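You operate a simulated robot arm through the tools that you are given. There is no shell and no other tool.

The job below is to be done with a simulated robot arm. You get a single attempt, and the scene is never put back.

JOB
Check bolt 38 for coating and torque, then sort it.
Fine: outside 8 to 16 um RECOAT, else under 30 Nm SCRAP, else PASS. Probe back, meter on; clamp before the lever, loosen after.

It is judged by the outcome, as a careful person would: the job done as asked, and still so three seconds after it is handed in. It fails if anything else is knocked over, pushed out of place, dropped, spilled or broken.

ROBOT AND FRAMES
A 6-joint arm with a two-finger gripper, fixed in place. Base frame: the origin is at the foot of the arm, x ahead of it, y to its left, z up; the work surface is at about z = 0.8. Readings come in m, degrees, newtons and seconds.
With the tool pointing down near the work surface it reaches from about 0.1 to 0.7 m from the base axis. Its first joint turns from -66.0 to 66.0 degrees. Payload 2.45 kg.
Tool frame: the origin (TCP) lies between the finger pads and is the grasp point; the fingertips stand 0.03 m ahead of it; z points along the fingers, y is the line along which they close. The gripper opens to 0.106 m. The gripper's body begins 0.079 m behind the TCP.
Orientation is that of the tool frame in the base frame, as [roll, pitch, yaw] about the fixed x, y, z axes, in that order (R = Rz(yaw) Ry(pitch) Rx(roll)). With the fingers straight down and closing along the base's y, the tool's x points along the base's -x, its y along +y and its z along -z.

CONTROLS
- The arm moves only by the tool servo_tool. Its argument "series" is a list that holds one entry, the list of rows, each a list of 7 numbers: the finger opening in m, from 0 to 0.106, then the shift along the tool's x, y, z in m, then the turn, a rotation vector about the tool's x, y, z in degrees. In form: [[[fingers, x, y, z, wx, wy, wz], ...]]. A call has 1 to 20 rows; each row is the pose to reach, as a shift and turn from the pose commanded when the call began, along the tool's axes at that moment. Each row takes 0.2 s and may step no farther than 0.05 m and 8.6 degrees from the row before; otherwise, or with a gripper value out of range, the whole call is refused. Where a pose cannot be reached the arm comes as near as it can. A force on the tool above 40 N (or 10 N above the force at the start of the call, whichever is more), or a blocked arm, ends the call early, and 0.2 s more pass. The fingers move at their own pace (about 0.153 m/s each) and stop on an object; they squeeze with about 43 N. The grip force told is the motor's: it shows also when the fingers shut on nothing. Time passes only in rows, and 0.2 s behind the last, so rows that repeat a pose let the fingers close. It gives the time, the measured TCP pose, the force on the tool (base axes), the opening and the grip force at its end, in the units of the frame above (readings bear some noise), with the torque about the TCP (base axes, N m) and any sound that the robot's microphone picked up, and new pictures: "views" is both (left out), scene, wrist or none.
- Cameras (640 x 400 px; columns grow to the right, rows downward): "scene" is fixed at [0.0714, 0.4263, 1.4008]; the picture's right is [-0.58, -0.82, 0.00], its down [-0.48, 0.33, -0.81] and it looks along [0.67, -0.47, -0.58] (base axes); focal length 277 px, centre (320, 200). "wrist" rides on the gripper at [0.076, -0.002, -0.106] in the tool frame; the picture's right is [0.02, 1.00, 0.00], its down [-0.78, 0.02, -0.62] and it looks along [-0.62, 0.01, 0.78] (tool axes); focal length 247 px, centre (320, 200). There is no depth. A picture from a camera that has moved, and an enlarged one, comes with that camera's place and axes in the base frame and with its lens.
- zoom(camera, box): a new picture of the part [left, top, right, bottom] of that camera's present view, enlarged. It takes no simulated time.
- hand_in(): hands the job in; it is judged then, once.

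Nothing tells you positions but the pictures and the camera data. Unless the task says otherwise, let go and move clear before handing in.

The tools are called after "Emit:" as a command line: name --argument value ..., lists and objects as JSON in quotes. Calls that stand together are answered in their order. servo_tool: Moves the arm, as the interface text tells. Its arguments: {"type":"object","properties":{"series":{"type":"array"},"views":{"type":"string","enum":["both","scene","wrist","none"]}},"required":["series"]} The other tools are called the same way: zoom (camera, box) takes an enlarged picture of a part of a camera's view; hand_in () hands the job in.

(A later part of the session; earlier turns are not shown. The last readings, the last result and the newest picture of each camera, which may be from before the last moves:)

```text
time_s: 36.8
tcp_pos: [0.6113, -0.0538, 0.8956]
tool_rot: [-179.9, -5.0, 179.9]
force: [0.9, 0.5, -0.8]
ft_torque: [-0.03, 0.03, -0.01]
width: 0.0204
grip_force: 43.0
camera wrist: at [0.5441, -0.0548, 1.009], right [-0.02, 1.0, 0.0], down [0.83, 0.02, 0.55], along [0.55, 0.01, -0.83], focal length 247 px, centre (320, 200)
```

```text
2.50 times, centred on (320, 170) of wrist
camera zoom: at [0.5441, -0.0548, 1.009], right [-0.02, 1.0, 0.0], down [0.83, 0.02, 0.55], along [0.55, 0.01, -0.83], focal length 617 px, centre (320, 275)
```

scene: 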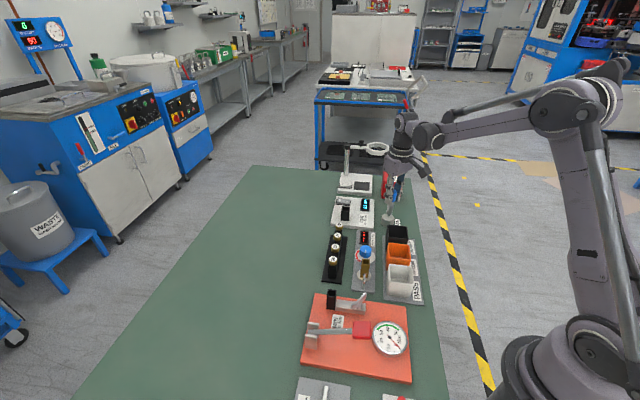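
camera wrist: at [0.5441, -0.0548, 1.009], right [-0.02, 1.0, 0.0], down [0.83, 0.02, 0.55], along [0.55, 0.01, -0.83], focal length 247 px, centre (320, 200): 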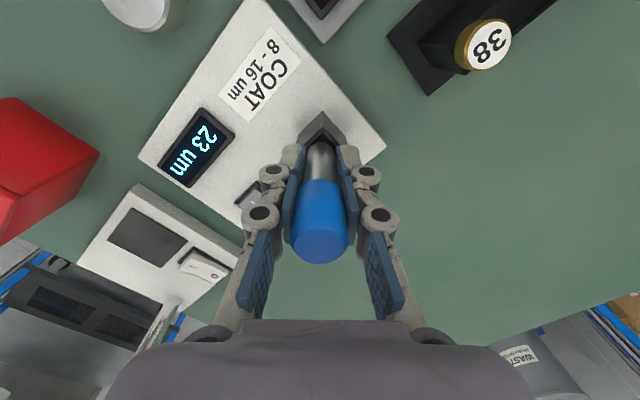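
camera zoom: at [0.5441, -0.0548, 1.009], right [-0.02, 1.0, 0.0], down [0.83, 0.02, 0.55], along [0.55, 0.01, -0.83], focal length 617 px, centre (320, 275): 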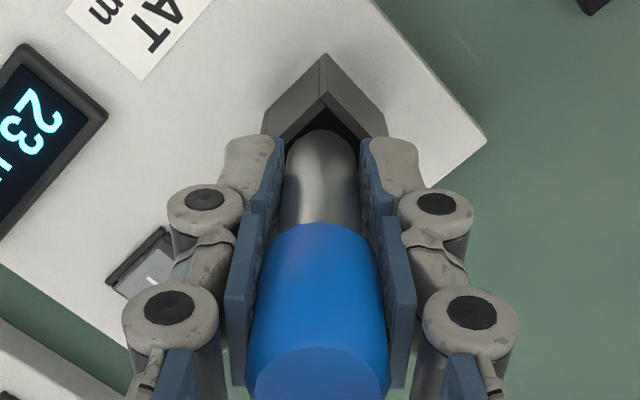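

The shaft is now inside the mouth. I'll loosen just enough for the probe to slide down into the holder while the fingers still guide it.

Emit:
servo_tool --series '[[[0.026, 0, 0, 0, 0, 0, 0], [0.026, 0, 0, 0, 0, 0, 0], [0.026, 0, 0, 0, 0, 0, 0]]]' --views "wrist"

Emit:
zoom --camera "scene" --box '[330, 170, 380, 220]'

Emit:
zoom --camera "wrist" --box '[260, 90, 380, 250]'

```text
time_s: 37.6
tcp_pos: [0.6105, -0.0524, 0.895]
tool_rot: [180.0, -5.1, -180.0]
force: [-0.2, -0.3, -0.1]
ft_torque: [0.03, -0.01, 0.0]
width: 0.0261
grip_force: 0.1
camera wrist: at [0.5441, -0.0548, 1.0092], right [-0.02, 1.0, 0.0], down [0.83, 0.02, 0.55], along [0.55, 0.01, -0.83], focal length 247 px, centre (320, 200)
```

wrist: 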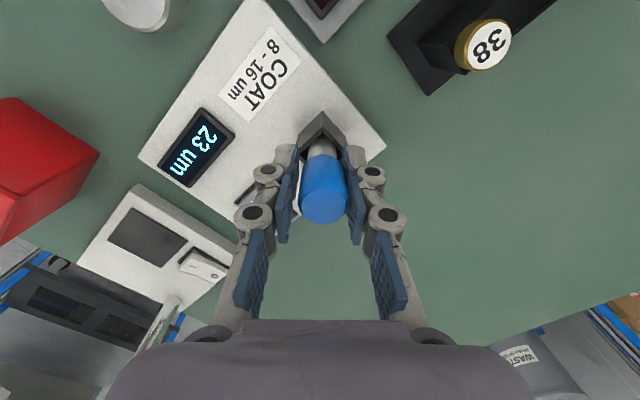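

```text
8.00 times, centred on (355, 195) of scene
camera zoom: at [0.0714, 0.4263, 1.4008], right [-0.58, -0.82, 0.0], down [-0.48, 0.33, -0.81], along [0.67, -0.47, -0.58], focal length 2217 px, centre (40, 240)
```

zoom: 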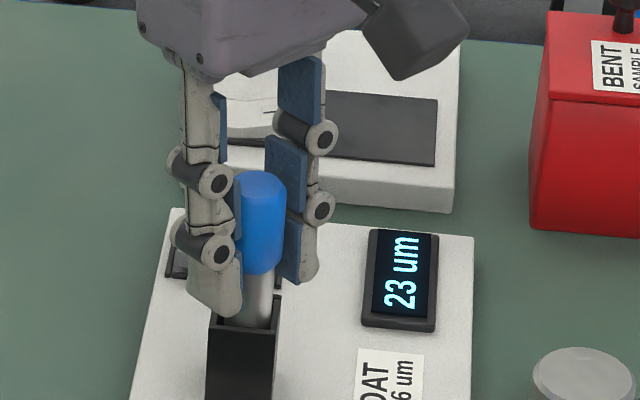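

```text
2.50 times, centred on (320, 170) of wrist
camera zoom: at [0.5441, -0.0548, 1.0092], right [-0.02, 1.0, 0.0], down [0.83, 0.02, 0.55], along [0.55, 0.01, -0.83], focal length 617 px, centre (320, 275)
```

zoom: 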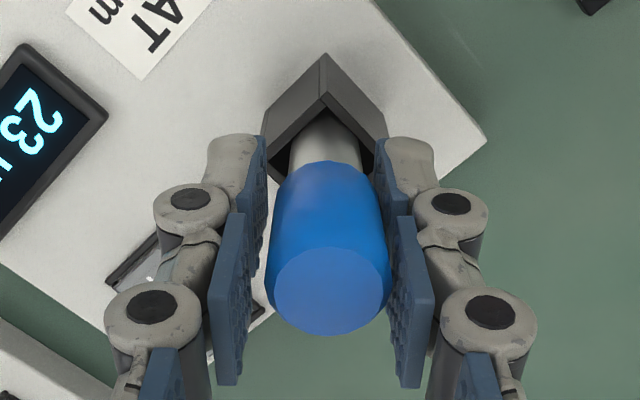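

The probe has slid down to about its original depth. I'll open wider, rise straight up, and check that it's seated.

Emit:
servo_tool --series '[[[0.045, 0, 0, 0, 0, 0, 0], [0.06, 0, 0, 0, 0, 0, 0], [0.06, 0.0026, 0, -0.03, 0, 0, 0], [0.06, 0.006, 0, -0.07, 0, 0, 0], [0.08, 0.0096, 0, -0.11, 0, -5, 0], [0.08, 0.0096, 0, -0.11, 0, -5, 0]]]' --views "wrist"

Emit:
zoom --camera "scene" --box '[310, 160, 410, 240]'

```text
time_s: 39.0
tcp_pos: [0.607, -0.053, 1.0064]
tool_rot: [-180.0, 0.1, -180.0]
force: [-0.1, -0.4, 0.6]
ft_torque: [0.02, 0.0, 0.01]
width: 0.0802
grip_force: 0.1
camera wrist: at [0.5327, -0.0546, 1.1129], right [-0.02, 1.0, 0.0], down [0.78, 0.02, 0.62], along [0.62, 0.01, -0.78], focal length 247 px, centre (320, 200)
```

wrist: 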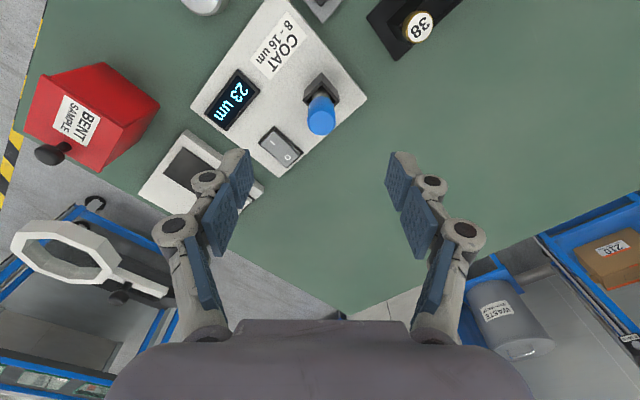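

```text
5.00 times, centred on (360, 200) of scene
camera zoom: at [0.0714, 0.4263, 1.4008], right [-0.58, -0.82, 0.0], down [-0.48, 0.33, -0.81], along [0.67, -0.47, -0.58], focal length 1386 px, centre (120, 200)
```

zoom: 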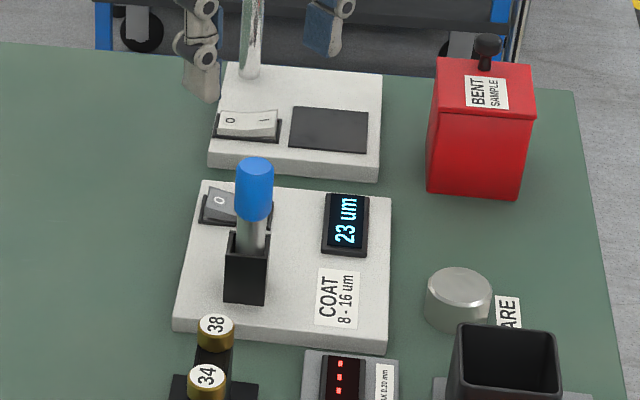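

The probe is back in its holder and the meter is still on. Next is bolt 38: I'll turn the gripper 45° so the fingers straddle the rack bar and move above its head.

Emit:
servo_tool --series '[[[0.06, 0.01, 0.013, 0, 0, 0, 7.5], [0.06, 0.021, 0.026, 0, 0, 0, 15], [0.06, 0.032, 0.039, 0, 0, 0, 22.5], [0.06, 0.043, 0.052, 0, 0, 0, 30], [0.06, 0.054, 0.065, 0, 0, 0, 37.5], [0.06, 0.0651, 0.0776, 0.0, 0, 0, 45], [0.06, 0.0651, 0.0776, 0.047, 0, 0, 45], [0.06, 0.0651, 0.0776, 0.067, 0, 0, 45], [0.06, 0.0651, 0.0776, 0.067, 0, 0, 45]]]'

Emit:
zoom --camera "scene" --box '[310, 190, 380, 260]'

Emit:
zoom --camera "wrist" --box '[240, 50, 400, 230]'

```text
time_s: 41.0
tcp_pos: [0.5456, 0.0252, 0.9373]
tool_rot: [179.9, 0.0, 134.9]
force: [0.9, -0.1, 0.0]
ft_torque: [0.03, 0.02, -0.01]
width: 0.06
grip_force: 0.1
camera wrist: at [0.4909, 0.0779, 1.0445], right [0.69, 0.72, 0.0], down [0.57, -0.54, 0.62], along [0.45, -0.43, -0.78], focal length 247 px, centre (320, 200)
```

scene: 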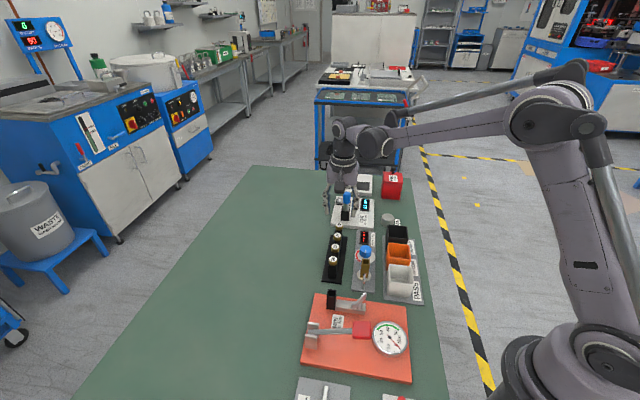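
wrist: 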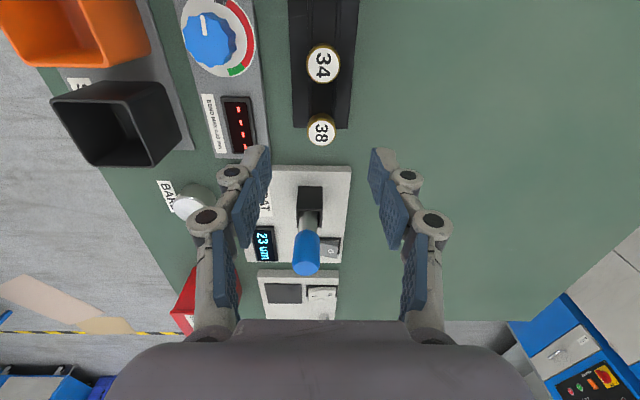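

```text
5.71 times, centred on (345, 225) of scene
camera zoom: at [0.0714, 0.4263, 1.4008], right [-0.58, -0.82, 0.0], down [-0.48, 0.33, -0.81], along [0.67, -0.47, -0.58], focal length 1584 px, centre (177, 57)
```

zoom: 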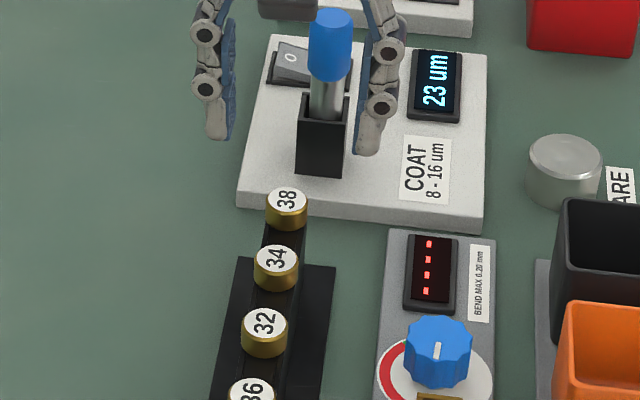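

```text
2.22 times, centred on (320, 140) of wrist
camera zoom: at [0.4909, 0.0779, 1.0445], right [0.69, 0.72, 0.0], down [0.57, -0.54, 0.62], along [0.45, -0.43, -0.78], focal length 549 px, centre (320, 333)
```

zoom: 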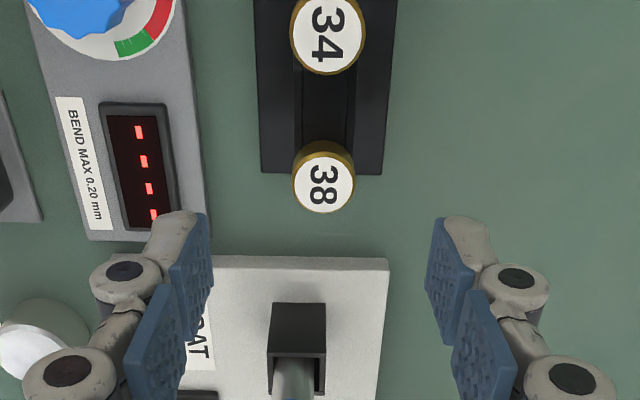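

The gripper is aligned over bolt 38. I'll descend so only the fingertips hold the head, then close.

Emit:
servo_tool --series '[[[0.05, 0, 0.001, 0.02, 0, 0, 0], [0.045, 0, 0.001, 0.04, 0, 0, 0], [0.045, 0, 0.001, 0.052, 0, 0, 0], [0.045, 0, 0.001, 0.052, 0, 0, 0], [0.03, 0, 0.001, 0.052, 0, 0, 0], [0.015, 0, 0.001, 0.052, 0, 0, 0], [0.015, 0, 0.001, 0.052, 0, 0, 0], [0.015, 0, 0.001, 0.052, 0, 0, 0]]]'

Emit:
zoom --camera "scene" --box '[310, 190, 380, 260]'

Emit:
zoom --camera "wrist" --box '[240, 50, 400, 230]'

```text
time_s: 42.8
tcp_pos: [0.5471, 0.0261, 0.8882]
tool_rot: [-179.9, 0.0, 135.0]
force: [-0.1, -0.3, 0.4]
ft_torque: [-0.01, 0.0, 0.01]
width: 0.0206
grip_force: 43.3
camera wrist: at [0.4915, 0.0792, 0.9939], right [0.69, 0.72, 0.0], down [0.57, -0.54, 0.62], along [0.45, -0.43, -0.78], focal length 247 px, centre (320, 200)
```

scene: 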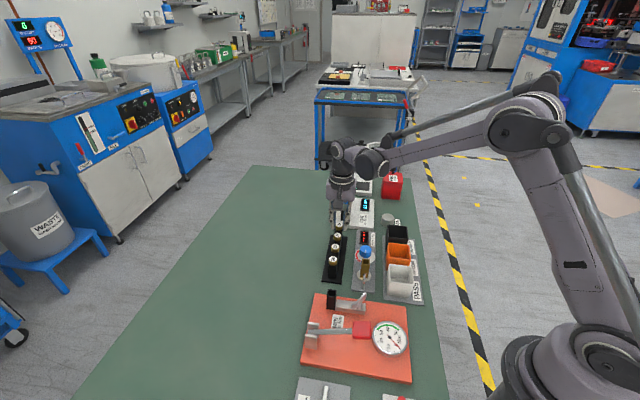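
wrist: 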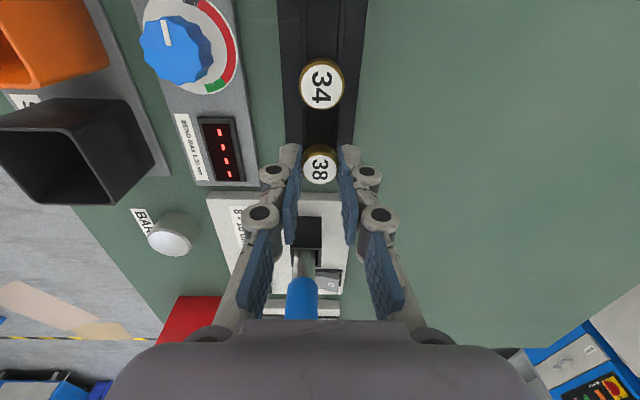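

```text
5.71 times, centred on (345, 225) of scene
camera zoom: at [0.0714, 0.4263, 1.4008], right [-0.58, -0.82, 0.0], down [-0.48, 0.33, -0.81], along [0.67, -0.47, -0.58], focal length 1584 px, centre (177, 57)
```

zoom: 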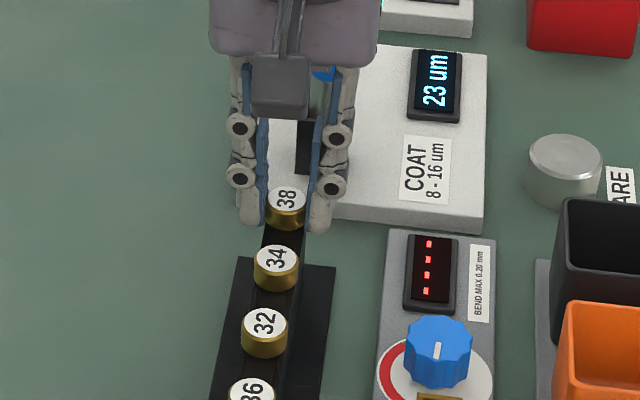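

```text
2.22 times, centred on (320, 140) of wrist
camera zoom: at [0.4915, 0.0792, 0.9939], right [0.69, 0.72, 0.0], down [0.57, -0.54, 0.62], along [0.45, -0.43, -0.78], focal length 549 px, centre (320, 333)
```

zoom: 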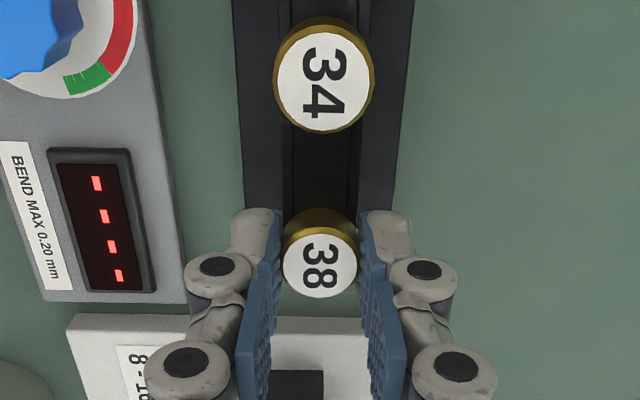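

Bolt 38's head is gripped at 0.0206 m. I'll lift it straight up and check the bolt's length and any tilt.

Emit:
servo_tool --series '[[[0.015, 0, 0, -0.015, 0, 0, 0], [0.015, 0, 0, -0.04, 0, 0, 0], [0.015, 0, 0, -0.08, 0, 0, 0], [0.015, 0, 0, -0.12, 0, 0, 0], [0.015, 0, 0, -0.12, 0, 0, 0]]]'

Emit:
zoom --camera "scene" --box '[310, 150, 390, 250]'

Emit:
zoom --camera "wrist" --box '[240, 50, 400, 230]'

```text
time_s: 44.0
tcp_pos: [0.5466, 0.0305, 1.0079]
tool_rot: [179.9, 0.0, 134.9]
force: [0.2, -0.2, -0.7]
ft_torque: [0.0, -0.01, 0.01]
width: 0.0204
grip_force: 43.1
camera wrist: at [0.4907, 0.0828, 1.1147], right [0.69, 0.72, 0.0], down [0.57, -0.54, 0.62], along [0.45, -0.43, -0.78], focal length 247 px, centre (320, 200)
```

scene: 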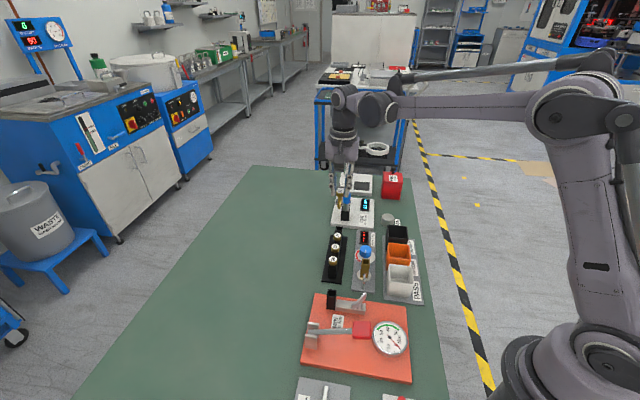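
wrist: 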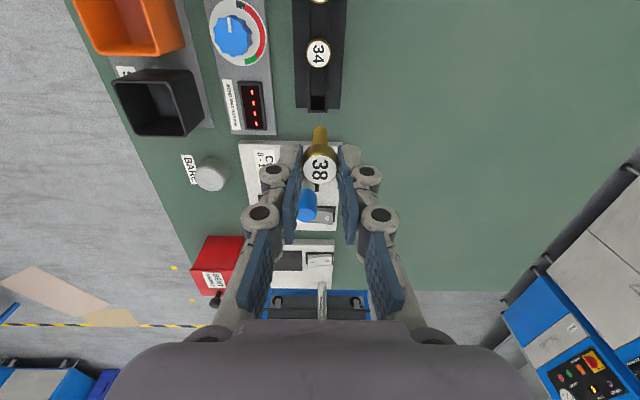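

```text
4.00 times, centred on (350, 200) of scene
camera zoom: at [0.0714, 0.4263, 1.4008], right [-0.58, -0.82, 0.0], down [-0.48, 0.33, -0.81], along [0.67, -0.47, -0.58], focal length 1108 px, centre (200, 200)
```

zoom: 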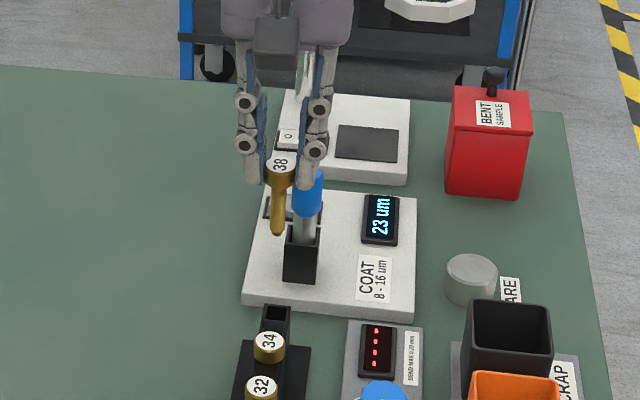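

```text
2.22 times, centred on (320, 140) of wrist
camera zoom: at [0.4907, 0.0828, 1.1147], right [0.69, 0.72, 0.0], down [0.57, -0.54, 0.62], along [0.45, -0.43, -0.78], focal length 549 px, centre (320, 333)
```

zoom: 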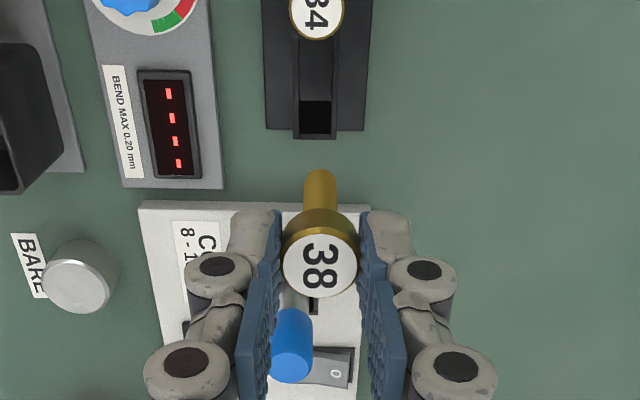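

Bolt 38 is out, hanging vertical, and about 59 mm long overall. I'm carrying it over to hover above the torque fixture's black socket.

Emit:
servo_tool --series '[[[0.015, 0.03, -0.002, 0, 0, 0, 0], [0.015, 0.07, -0.004, 0, 0, 0, 0], [0.015, 0.11, -0.006, 0, 0, 0, 0], [0.015, 0.15, -0.008, 0, 0, 0, 0], [0.015, 0.19, -0.01, 0, 0, 0, 0], [0.015, 0.215, -0.012, 0.01, 0, 0, 0], [0.015, 0.228, -0.0127, 0.023, 0, 0, 0], [0.015, 0.228, -0.0127, 0.023, 0, 0, 0], [0.015, 0.228, -0.0127, 0.023, 0, 0, 0]]]'

Emit:
zoom --camera "scene" --box '[300, 230, 380, 330]'

Emit:
zoom --camera "wrist" --box '[240, 20, 400, 220]'

```text
time_s: 46.0
tcp_pos: [0.3763, 0.1779, 0.9846]
tool_rot: [179.9, -0.1, 135.1]
force: [0.5, -0.6, 0.0]
ft_torque: [-0.01, -0.03, 0.03]
width: 0.0205
grip_force: 43.1
camera wrist: at [0.321, 0.2304, 1.0914], right [0.69, 0.72, 0.0], down [0.57, -0.54, 0.62], along [0.45, -0.43, -0.78], focal length 247 px, centre (320, 200)
```

scene: 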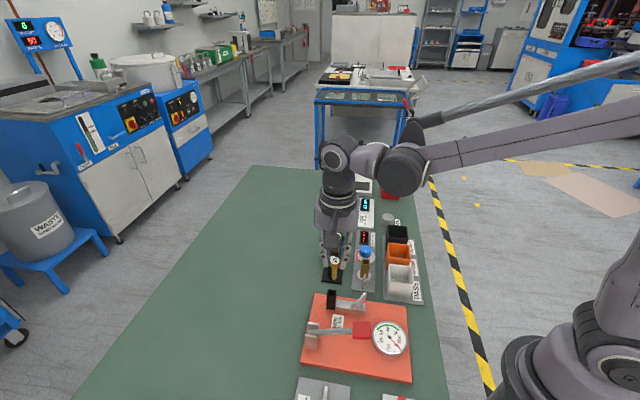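
wrist: 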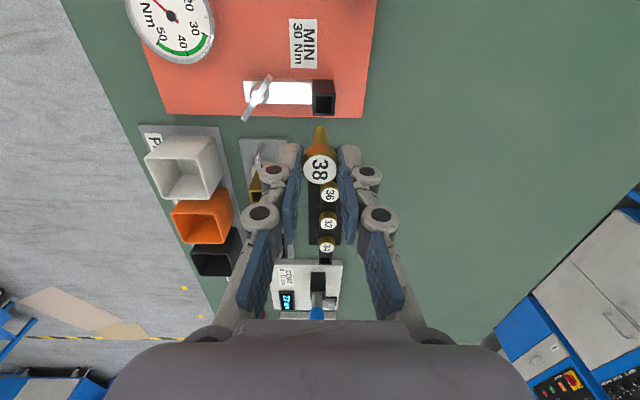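

```text
4.00 times, centred on (340, 280) of scene
camera zoom: at [0.0714, 0.4263, 1.4008], right [-0.58, -0.82, 0.0], down [-0.48, 0.33, -0.81], along [0.67, -0.47, -0.58], focal length 1108 px, centre (240, -120)
```

zoom: 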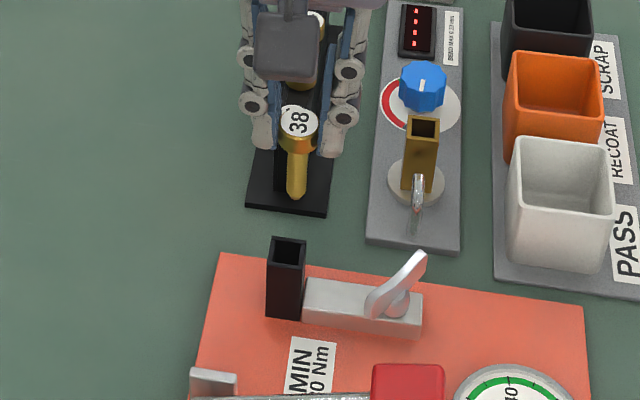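

```text
2.00 times, centred on (320, 120) of wrist
camera zoom: at [0.321, 0.2304, 1.0914], right [0.69, 0.72, 0.0], down [0.57, -0.54, 0.62], along [0.45, -0.43, -0.78], focal length 494 px, centre (320, 360)
```

zoom: 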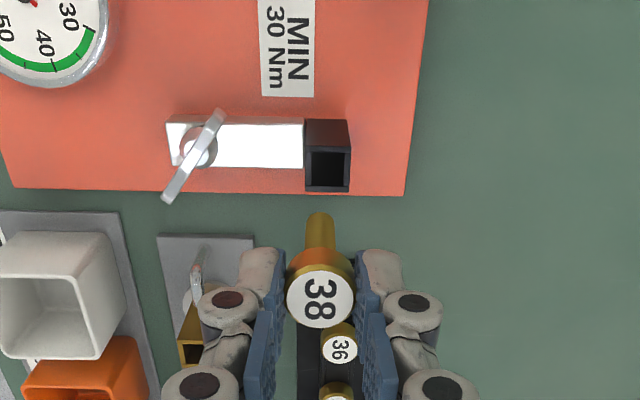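

Close, but the socket is about 3–4 mm off in each direction. I'll correct that and lower to just above the mouth to check.

Emit:
servo_tool --series '[[[0.015, 0.0015, 0.0015, 0.01, 0, 0, 0], [0.015, 0.003, 0.003, 0.02, 0, 0, 0], [0.015, 0.003, 0.003, 0.032, 0, 0, 0], [0.015, 0.003, 0.003, 0.032, 0, 0, 0]]]' --views "wrist"

Emit:
zoom --camera "scene" --box '[310, 250, 370, 320]'

Emit:
zoom --camera "wrist" --box '[270, 70, 370, 190]'

```text
time_s: 47.0
tcp_pos: [0.3758, 0.1827, 0.952]
tool_rot: [180.0, 0.0, 135.0]
force: [0.4, -0.4, -0.4]
ft_torque: [0.02, 0.01, -0.01]
width: 0.0208
grip_force: 42.5
camera wrist: at [0.3212, 0.2357, 1.0586], right [0.69, 0.72, 0.0], down [0.57, -0.54, 0.62], along [0.45, -0.43, -0.78], focal length 247 px, centre (320, 200)
```

wrist: 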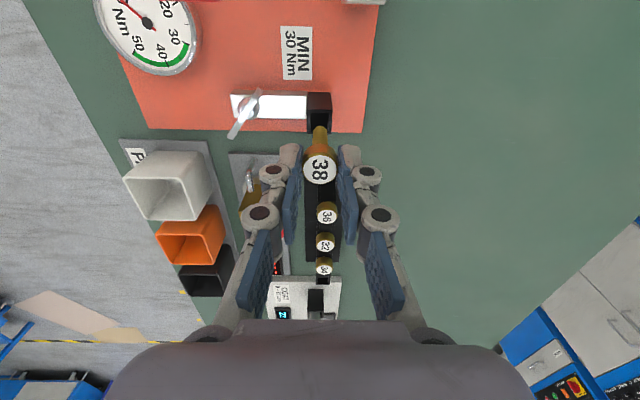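

```text
5.71 times, centred on (340, 285) of scene
camera zoom: at [0.0714, 0.4263, 1.4008], right [-0.58, -0.82, 0.0], down [-0.48, 0.33, -0.81], along [0.67, -0.47, -0.58], focal length 1584 px, centre (206, -286)
```

zoom: 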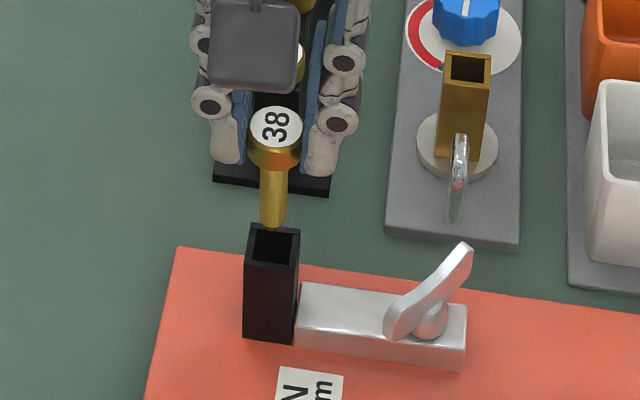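

```text
3.33 times, centred on (320, 130) of wrist
camera zoom: at [0.3212, 0.2357, 1.0586], right [0.69, 0.72, 0.0], down [0.57, -0.54, 0.62], along [0.45, -0.43, -0.78], focal length 823 px, centre (320, 433)
```

zoom: 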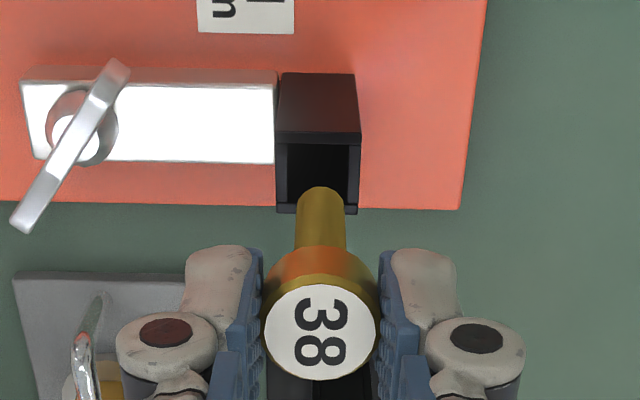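

The bolt tip lines up with the socket mouth in both views. I'll lower it in.

Emit:
servo_tool --series '[[[0.015, 0, 0, 0.006, 0, 0, 0], [0.015, 0, 0, 0.012, 0, 0, 0], [0.015, 0, 0, 0.018, 0, 0, 0], [0.015, 0, 0, 0.024, 0, 0, 0], [0.015, 0, 0, 0.03, 0, 0, 0], [0.015, 0, 0, 0.03, 0, 0, 0]]]' --views "wrist"

Emit:
zoom --camera "scene" --box '[310, 250, 370, 320]'

Emit:
zoom --camera "wrist" --box '[270, 70, 370, 190]'

```text
time_s: 48.4
tcp_pos: [0.3777, 0.1825, 0.9213]
tool_rot: [180.0, 0.1, 134.9]
force: [-2.2, 1.4, -0.7]
ft_torque: [0.11, 0.15, -0.01]
width: 0.0202
grip_force: 42.7
camera wrist: at [0.321, 0.235, 1.029], right [0.69, 0.72, 0.0], down [0.57, -0.54, 0.62], along [0.45, -0.43, -0.78], focal length 247 px, centre (320, 200)
```

wrist: 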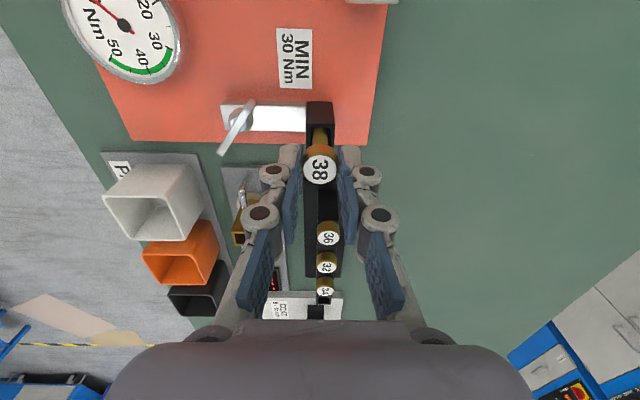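

```text
5.71 times, centred on (340, 285) of scene
camera zoom: at [0.0713, 0.4264, 1.4008], right [-0.58, -0.82, 0.0], down [-0.48, 0.33, -0.81], along [0.67, -0.47, -0.58], focal length 1584 px, centre (206, -286)
```

zoom: 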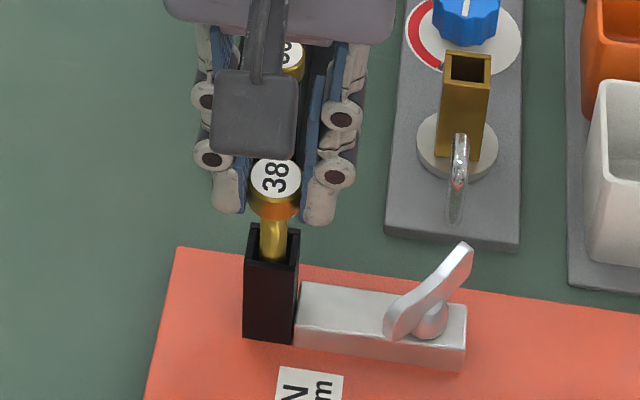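

```text
3.33 times, centred on (320, 130) of wrist
camera zoom: at [0.321, 0.235, 1.029], right [0.69, 0.72, 0.0], down [0.57, -0.54, 0.62], along [0.45, -0.43, -0.78], focal length 823 px, centre (320, 433)
```

zoom: 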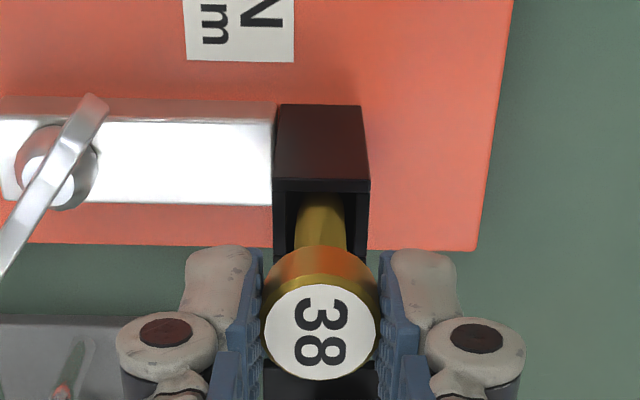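

It's going in with only a slight side touch, so I'll ease 1 mm toward −v and keep lowering.

Emit:
servo_tool --series '[[[0.015, 0.001, 0, 0.005, 0, 0, 0], [0.015, 0.0015, 0, 0.01, 0, 0, 0], [0.015, 0.0015, 0, 0.015, 0, 0, 0], [0.015, 0.0015, 0, 0.02, 0, 0, 0], [0.015, 0.0015, 0, 0.023, 0, 0, 0], [0.015, 0.0015, 0, 0.023, 0, 0, 0]]]' --views "wrist"

Emit:
zoom --camera "scene" --box '[310, 250, 370, 320]'

Emit:
zoom --camera "wrist" --box '[270, 70, 370, 190]'

```text
time_s: 49.8
tcp_pos: [0.3755, 0.181, 0.8978]
tool_rot: [-179.9, 0.0, 135.0]
force: [0.3, 0.2, -1.0]
ft_torque: [0.02, 0.03, 0.01]
width: 0.0206
grip_force: 42.6
camera wrist: at [0.3196, 0.235, 1.0053], right [0.69, 0.72, 0.0], down [0.57, -0.54, 0.62], along [0.45, -0.43, -0.78], focal length 247 px, centre (320, 200)
```

wrist: 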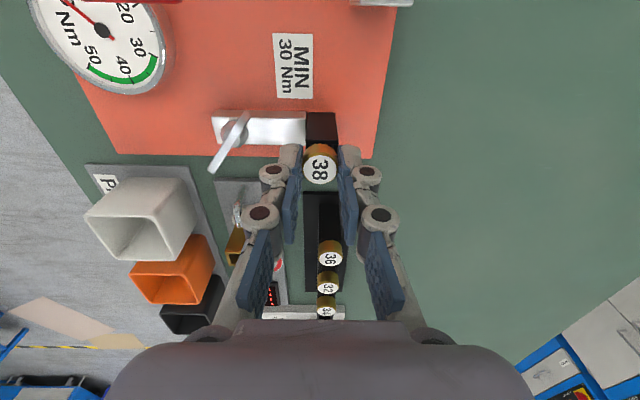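

```text
5.71 times, centred on (340, 285) of scene
camera zoom: at [0.0714, 0.4263, 1.4008], right [-0.58, -0.82, 0.0], down [-0.48, 0.33, -0.81], along [0.67, -0.47, -0.58], focal length 1584 px, centre (206, -286)
```

zoom: 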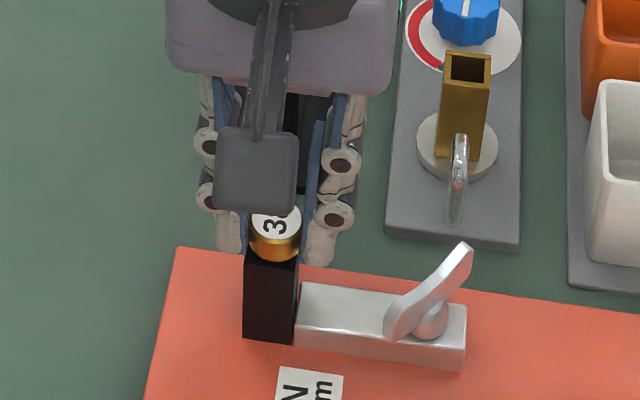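

```text
3.33 times, centred on (320, 130) of wrist
camera zoom: at [0.3196, 0.235, 1.0053], right [0.69, 0.72, 0.0], down [0.57, -0.54, 0.62], along [0.45, -0.43, -0.78], focal length 823 px, centre (320, 433)
```

zoom: 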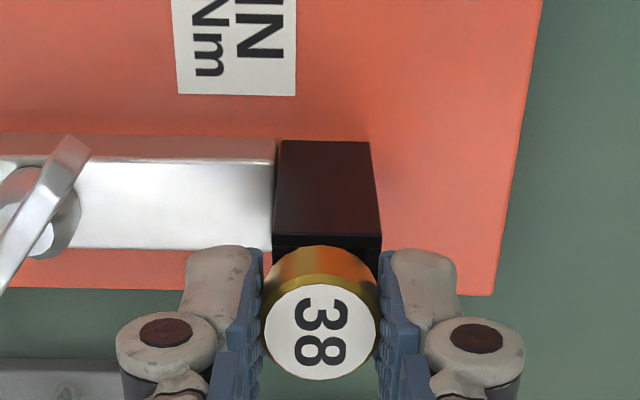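

Almost seated. I'll lower 3 mm more, open, and lift clear.

Emit:
servo_tool --series '[[[0.015, 0, 0, 0.0015, 0, 0, 0], [0.015, 0, 0, 0.003, 0, 0, 0], [0.025, 0, 0, 0.003, 0, 0, 0], [0.04, 0, 0, 0.003, 0, 0, 0], [0.04, 0, 0, 0.003, 0, 0, 0], [0.04, 0, 0, -0.03, 0, 0, 0], [0.05, 0, 0, -0.07, 0, 0, 0], [0.05, 0.03, 0, -0.1, 0, 0, 0], [0.05, 0.06, -0.0, -0.1, 0, 0, 0], [0.05, 0.06, -0.0, -0.1, 0, 0, 0]]]'

Emit:
zoom --camera "scene" --box '[310, 250, 390, 330]'

Emit:
zoom --camera "wrist" --box '[200, 50, 400, 250]'

```text
time_s: 52.0
tcp_pos: [0.3342, 0.2238, 1.0002]
tool_rot: [180.0, 0.0, 135.0]
force: [0.1, -0.1, -0.1]
ft_torque: [0.01, -0.02, 0.02]
width: 0.0502
grip_force: 0.1
camera wrist: at [0.2795, 0.2771, 1.1074], right [0.69, 0.72, 0.0], down [0.57, -0.54, 0.62], along [0.45, -0.43, -0.78], focal length 247 px, centre (320, 200)
```

scene: 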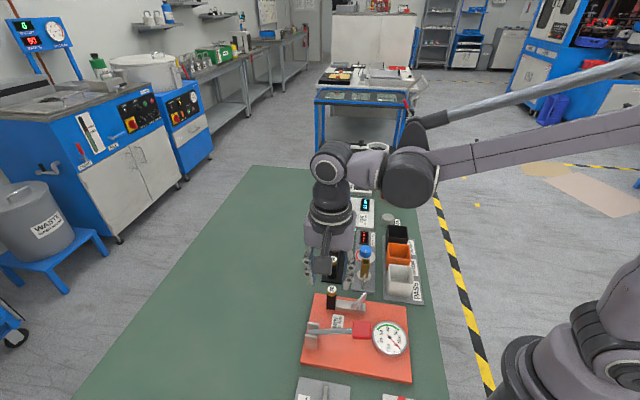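
wrist: 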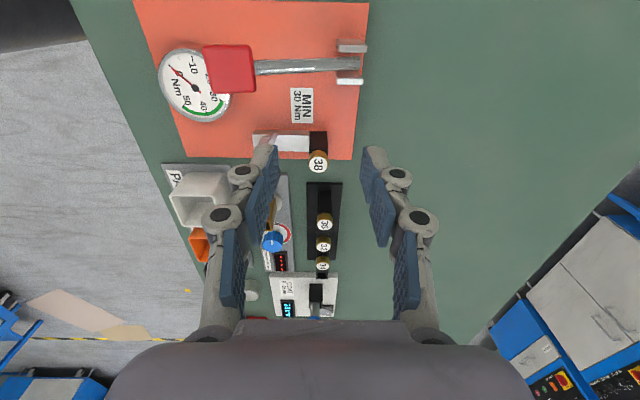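

```text
5.00 times, centred on (350, 290) of scene
camera zoom: at [0.0714, 0.4263, 1.4008], right [-0.58, -0.82, 0.0], down [-0.48, 0.33, -0.81], along [0.67, -0.47, -0.58], focal length 1386 px, centre (170, -250)
```

zoom: 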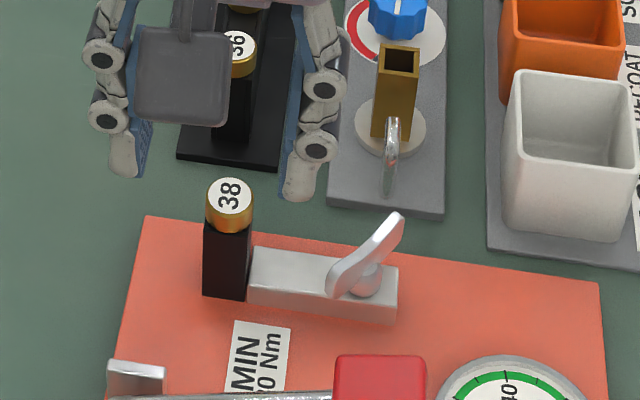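

```text
2.00 times, centred on (300, 150) of wrist
camera zoom: at [0.2795, 0.2771, 1.1074], right [0.69, 0.72, 0.0], down [0.57, -0.54, 0.62], along [0.45, -0.43, -0.78], focal length 494 px, centre (360, 300)
```

zoom: 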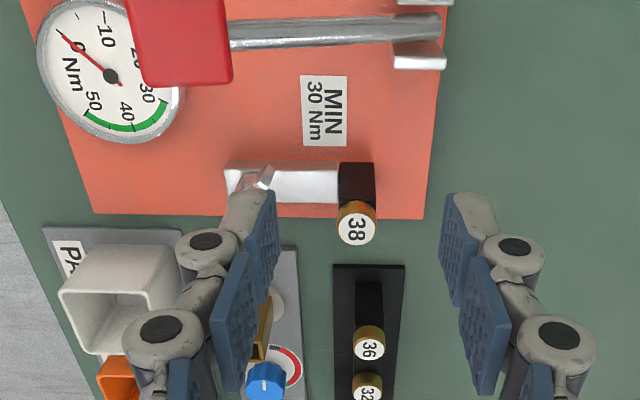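

Bolt 38 is seated in the torque socket. Next is the clamp wing at about (0.328, 0.142); I'll hover above it with the fingers turned to straddle the wing and look closely.

Emit:
servo_tool --series '[[[0.05, -0.012, -0.012, 0, 0, 0, 7], [0.05, -0.024, -0.025, 0, 0, 0, 14], [0.05, -0.036, -0.038, 0, 0, 0, 21], [0.05, -0.048, -0.052, 0, 0, 0, 29], [0.05, -0.0564, -0.0621, 0.0, 0, 0, 36.2], [0.05, -0.0564, -0.0621, 0.03, 0, 0, 36.2], [0.05, -0.0564, -0.0621, 0.05, 0, 0, 36.2], [0.05, -0.0564, -0.0621, 0.05, 0, 0, 36.2]]]'

Emit:
zoom --camera "scene" --box '[320, 260, 400, 330]'

Emit:
zoom --camera "wrist" --box '[250, 70, 390, 210]'

```text
time_s: 53.8
tcp_pos: [0.331, 0.1428, 0.9509]
tool_rot: [-180.0, 0.1, 98.8]
force: [-0.9, -0.5, 0.1]
ft_torque: [-0.01, -0.02, 0.03]
width: 0.0499
grip_force: 0.1
camera wrist: at [0.3176, 0.2173, 1.058], right [0.98, 0.17, 0.0], down [0.14, -0.77, 0.62], along [0.11, -0.61, -0.78], focal length 247 px, centre (320, 200)
```

scene: 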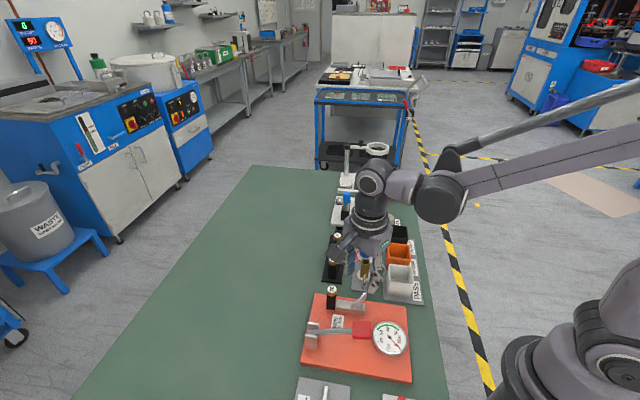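
wrist: 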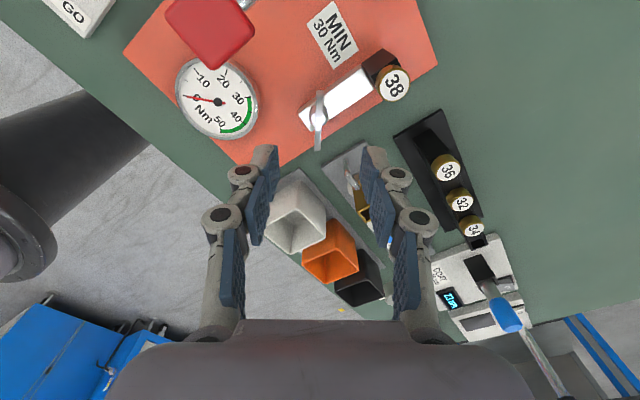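

```text
5.71 times, centred on (360, 295) of scene
camera zoom: at [0.0714, 0.4263, 1.4008], right [-0.58, -0.82, 0.0], down [-0.48, 0.33, -0.81], along [0.67, -0.47, -0.58], focal length 1584 px, centre (91, -343)
```

zoom: 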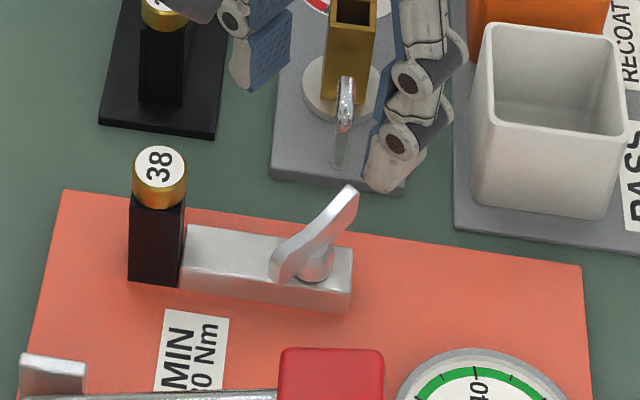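

```text
2.86 times, centred on (320, 140) of wrist
camera zoom: at [0.3176, 0.2173, 1.058], right [0.98, 0.17, 0.0], down [0.14, -0.77, 0.62], along [0.11, -0.61, -0.78], focal length 706 px, centre (320, 371)
```

zoom: 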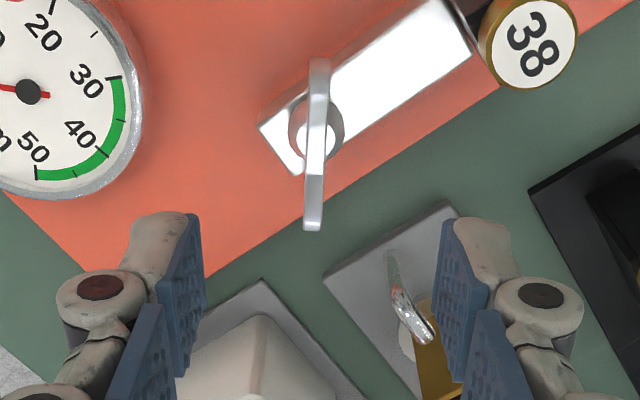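

The wing is aligned with the gripper and its pivot is at about (0.3295, 0.144). I'll descend and take hold of the wing above its hub.

Emit:
servo_tool --series '[[[0.04, 0.002, 0.0013, 0.02, 0, 0, 0], [0.03, 0.002, 0.0013, 0.04, 0, 0, 0], [0.03, 0.002, 0.0013, 0.055, 0, 0, 0], [0.03, 0.002, 0.0013, 0.062, 0, 0, 0], [0.03, 0.002, 0.0013, 0.062, 0, 0, 0]]]'

Emit:
zoom --camera "scene" --box '[320, 260, 400, 330]'

Emit:
zoom --camera "wrist" --box '[250, 100, 390, 240]'

```text
time_s: 55.0
tcp_pos: [0.3313, 0.1433, 0.8887]
tool_rot: [180.0, 0.0, 98.8]
force: [-0.3, 0.4, 0.4]
ft_torque: [0.01, 0.02, 0.0]
width: 0.0299
grip_force: 0.0
camera wrist: at [0.3163, 0.2191, 0.9956], right [0.98, 0.17, 0.0], down [0.14, -0.77, 0.62], along [0.11, -0.61, -0.78], focal length 247 px, centre (320, 200)
```

scene: 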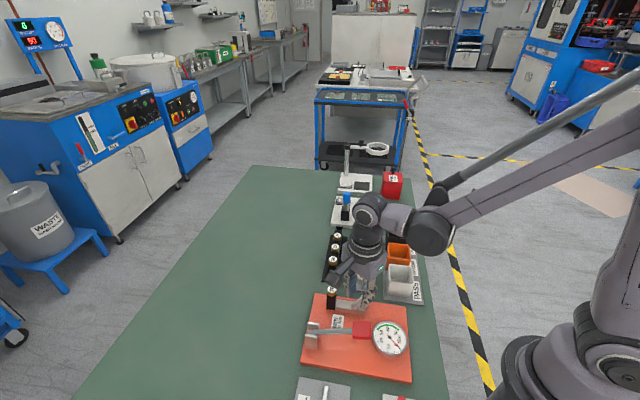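
wrist: 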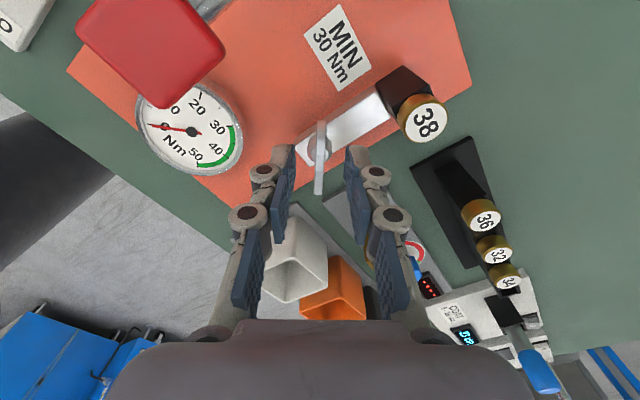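

```text
5.71 times, centred on (360, 295) of scene
camera zoom: at [0.0714, 0.4263, 1.4008], right [-0.58, -0.82, 0.0], down [-0.48, 0.33, -0.81], along [0.67, -0.47, -0.58], focal length 1584 px, centre (91, -343)
```

zoom: 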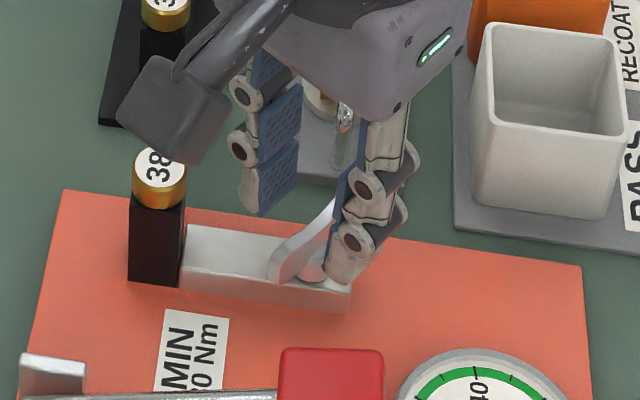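

```text
2.86 times, centred on (320, 170) of wrist
camera zoom: at [0.3163, 0.2191, 0.9956], right [0.98, 0.17, 0.0], down [0.14, -0.77, 0.62], along [0.11, -0.61, -0.78], focal length 706 px, centre (320, 286)
```

zoom: 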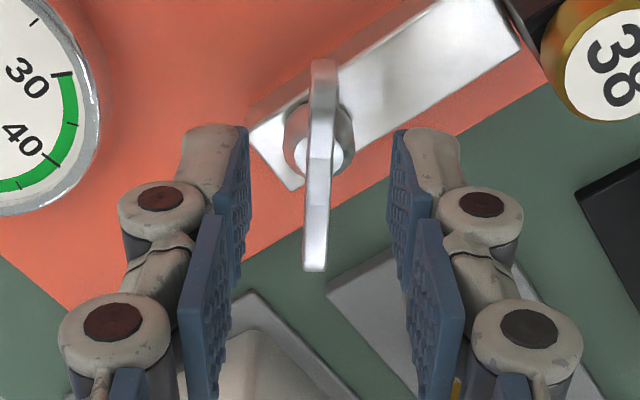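

The wing sits centred between the pads. I'll close on it.

Emit:
servo_tool --series '[[[0.015, 0, 0, 0, 0, 0, 0], [0.0, 0, 0, 0, 0, 0, 0], [0.0, 0, 0, 0, 0, 0, 0], [0.0, 0, 0, 0, 0, 0, 0]]]'

Emit:
zoom --camera "scene" --box '[320, 260, 400, 330]'

Emit:
zoom --camera "wrist" --box '[250, 100, 390, 240]'

```text
time_s: 56.0
tcp_pos: [0.329, 0.1443, 0.8886]
tool_rot: [-179.9, 0.0, 98.9]
force: [-0.1, -0.6, 0.1]
ft_torque: [0.02, 0.0, -0.01]
width: 0.0
grip_force: 28.0
camera wrist: at [0.3163, 0.2192, 0.9957], right [0.98, 0.17, 0.0], down [0.14, -0.77, 0.62], along [0.11, -0.61, -0.78], focal length 247 px, centre (320, 200)
```

scene: 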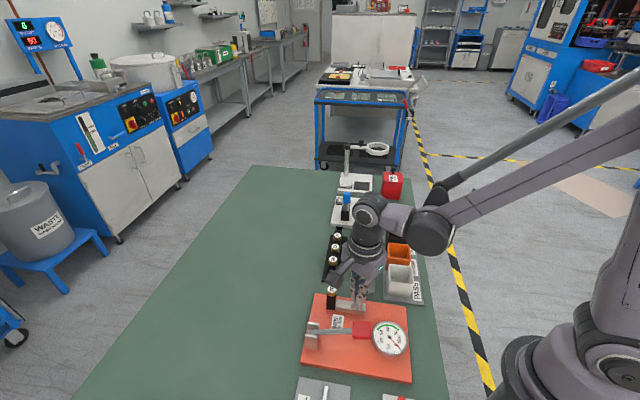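
wrist: 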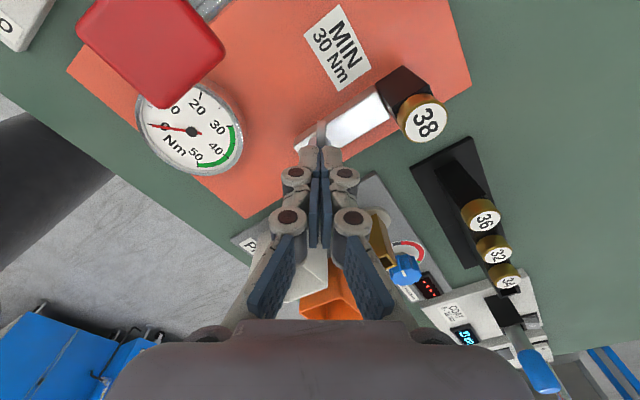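

```text
5.71 times, centred on (360, 295) of scene
camera zoom: at [0.0714, 0.4263, 1.4008], right [-0.58, -0.82, 0.0], down [-0.48, 0.33, -0.81], along [0.67, -0.47, -0.58], focal length 1584 px, centre (91, -343)
```

zoom: 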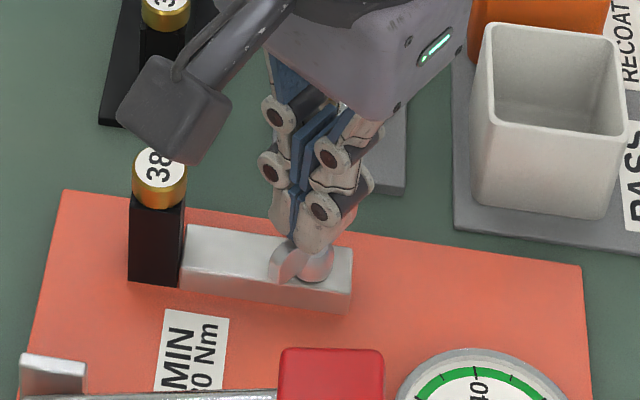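

```text
2.86 times, centred on (320, 170) of wrist
camera zoom: at [0.3163, 0.2192, 0.9957], right [0.98, 0.17, 0.0], down [0.14, -0.77, 0.62], along [0.11, -0.61, -0.78], focal length 706 px, centre (320, 286)
```

zoom: 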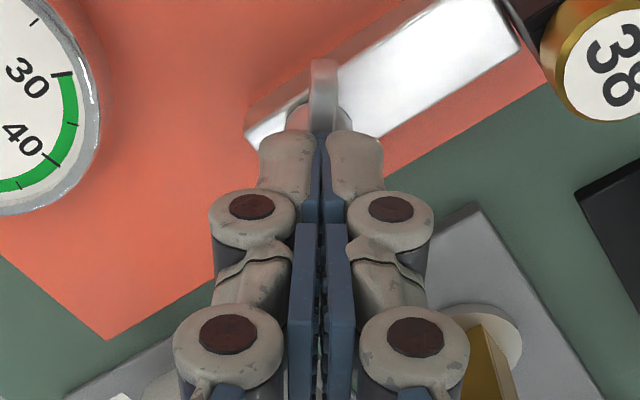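

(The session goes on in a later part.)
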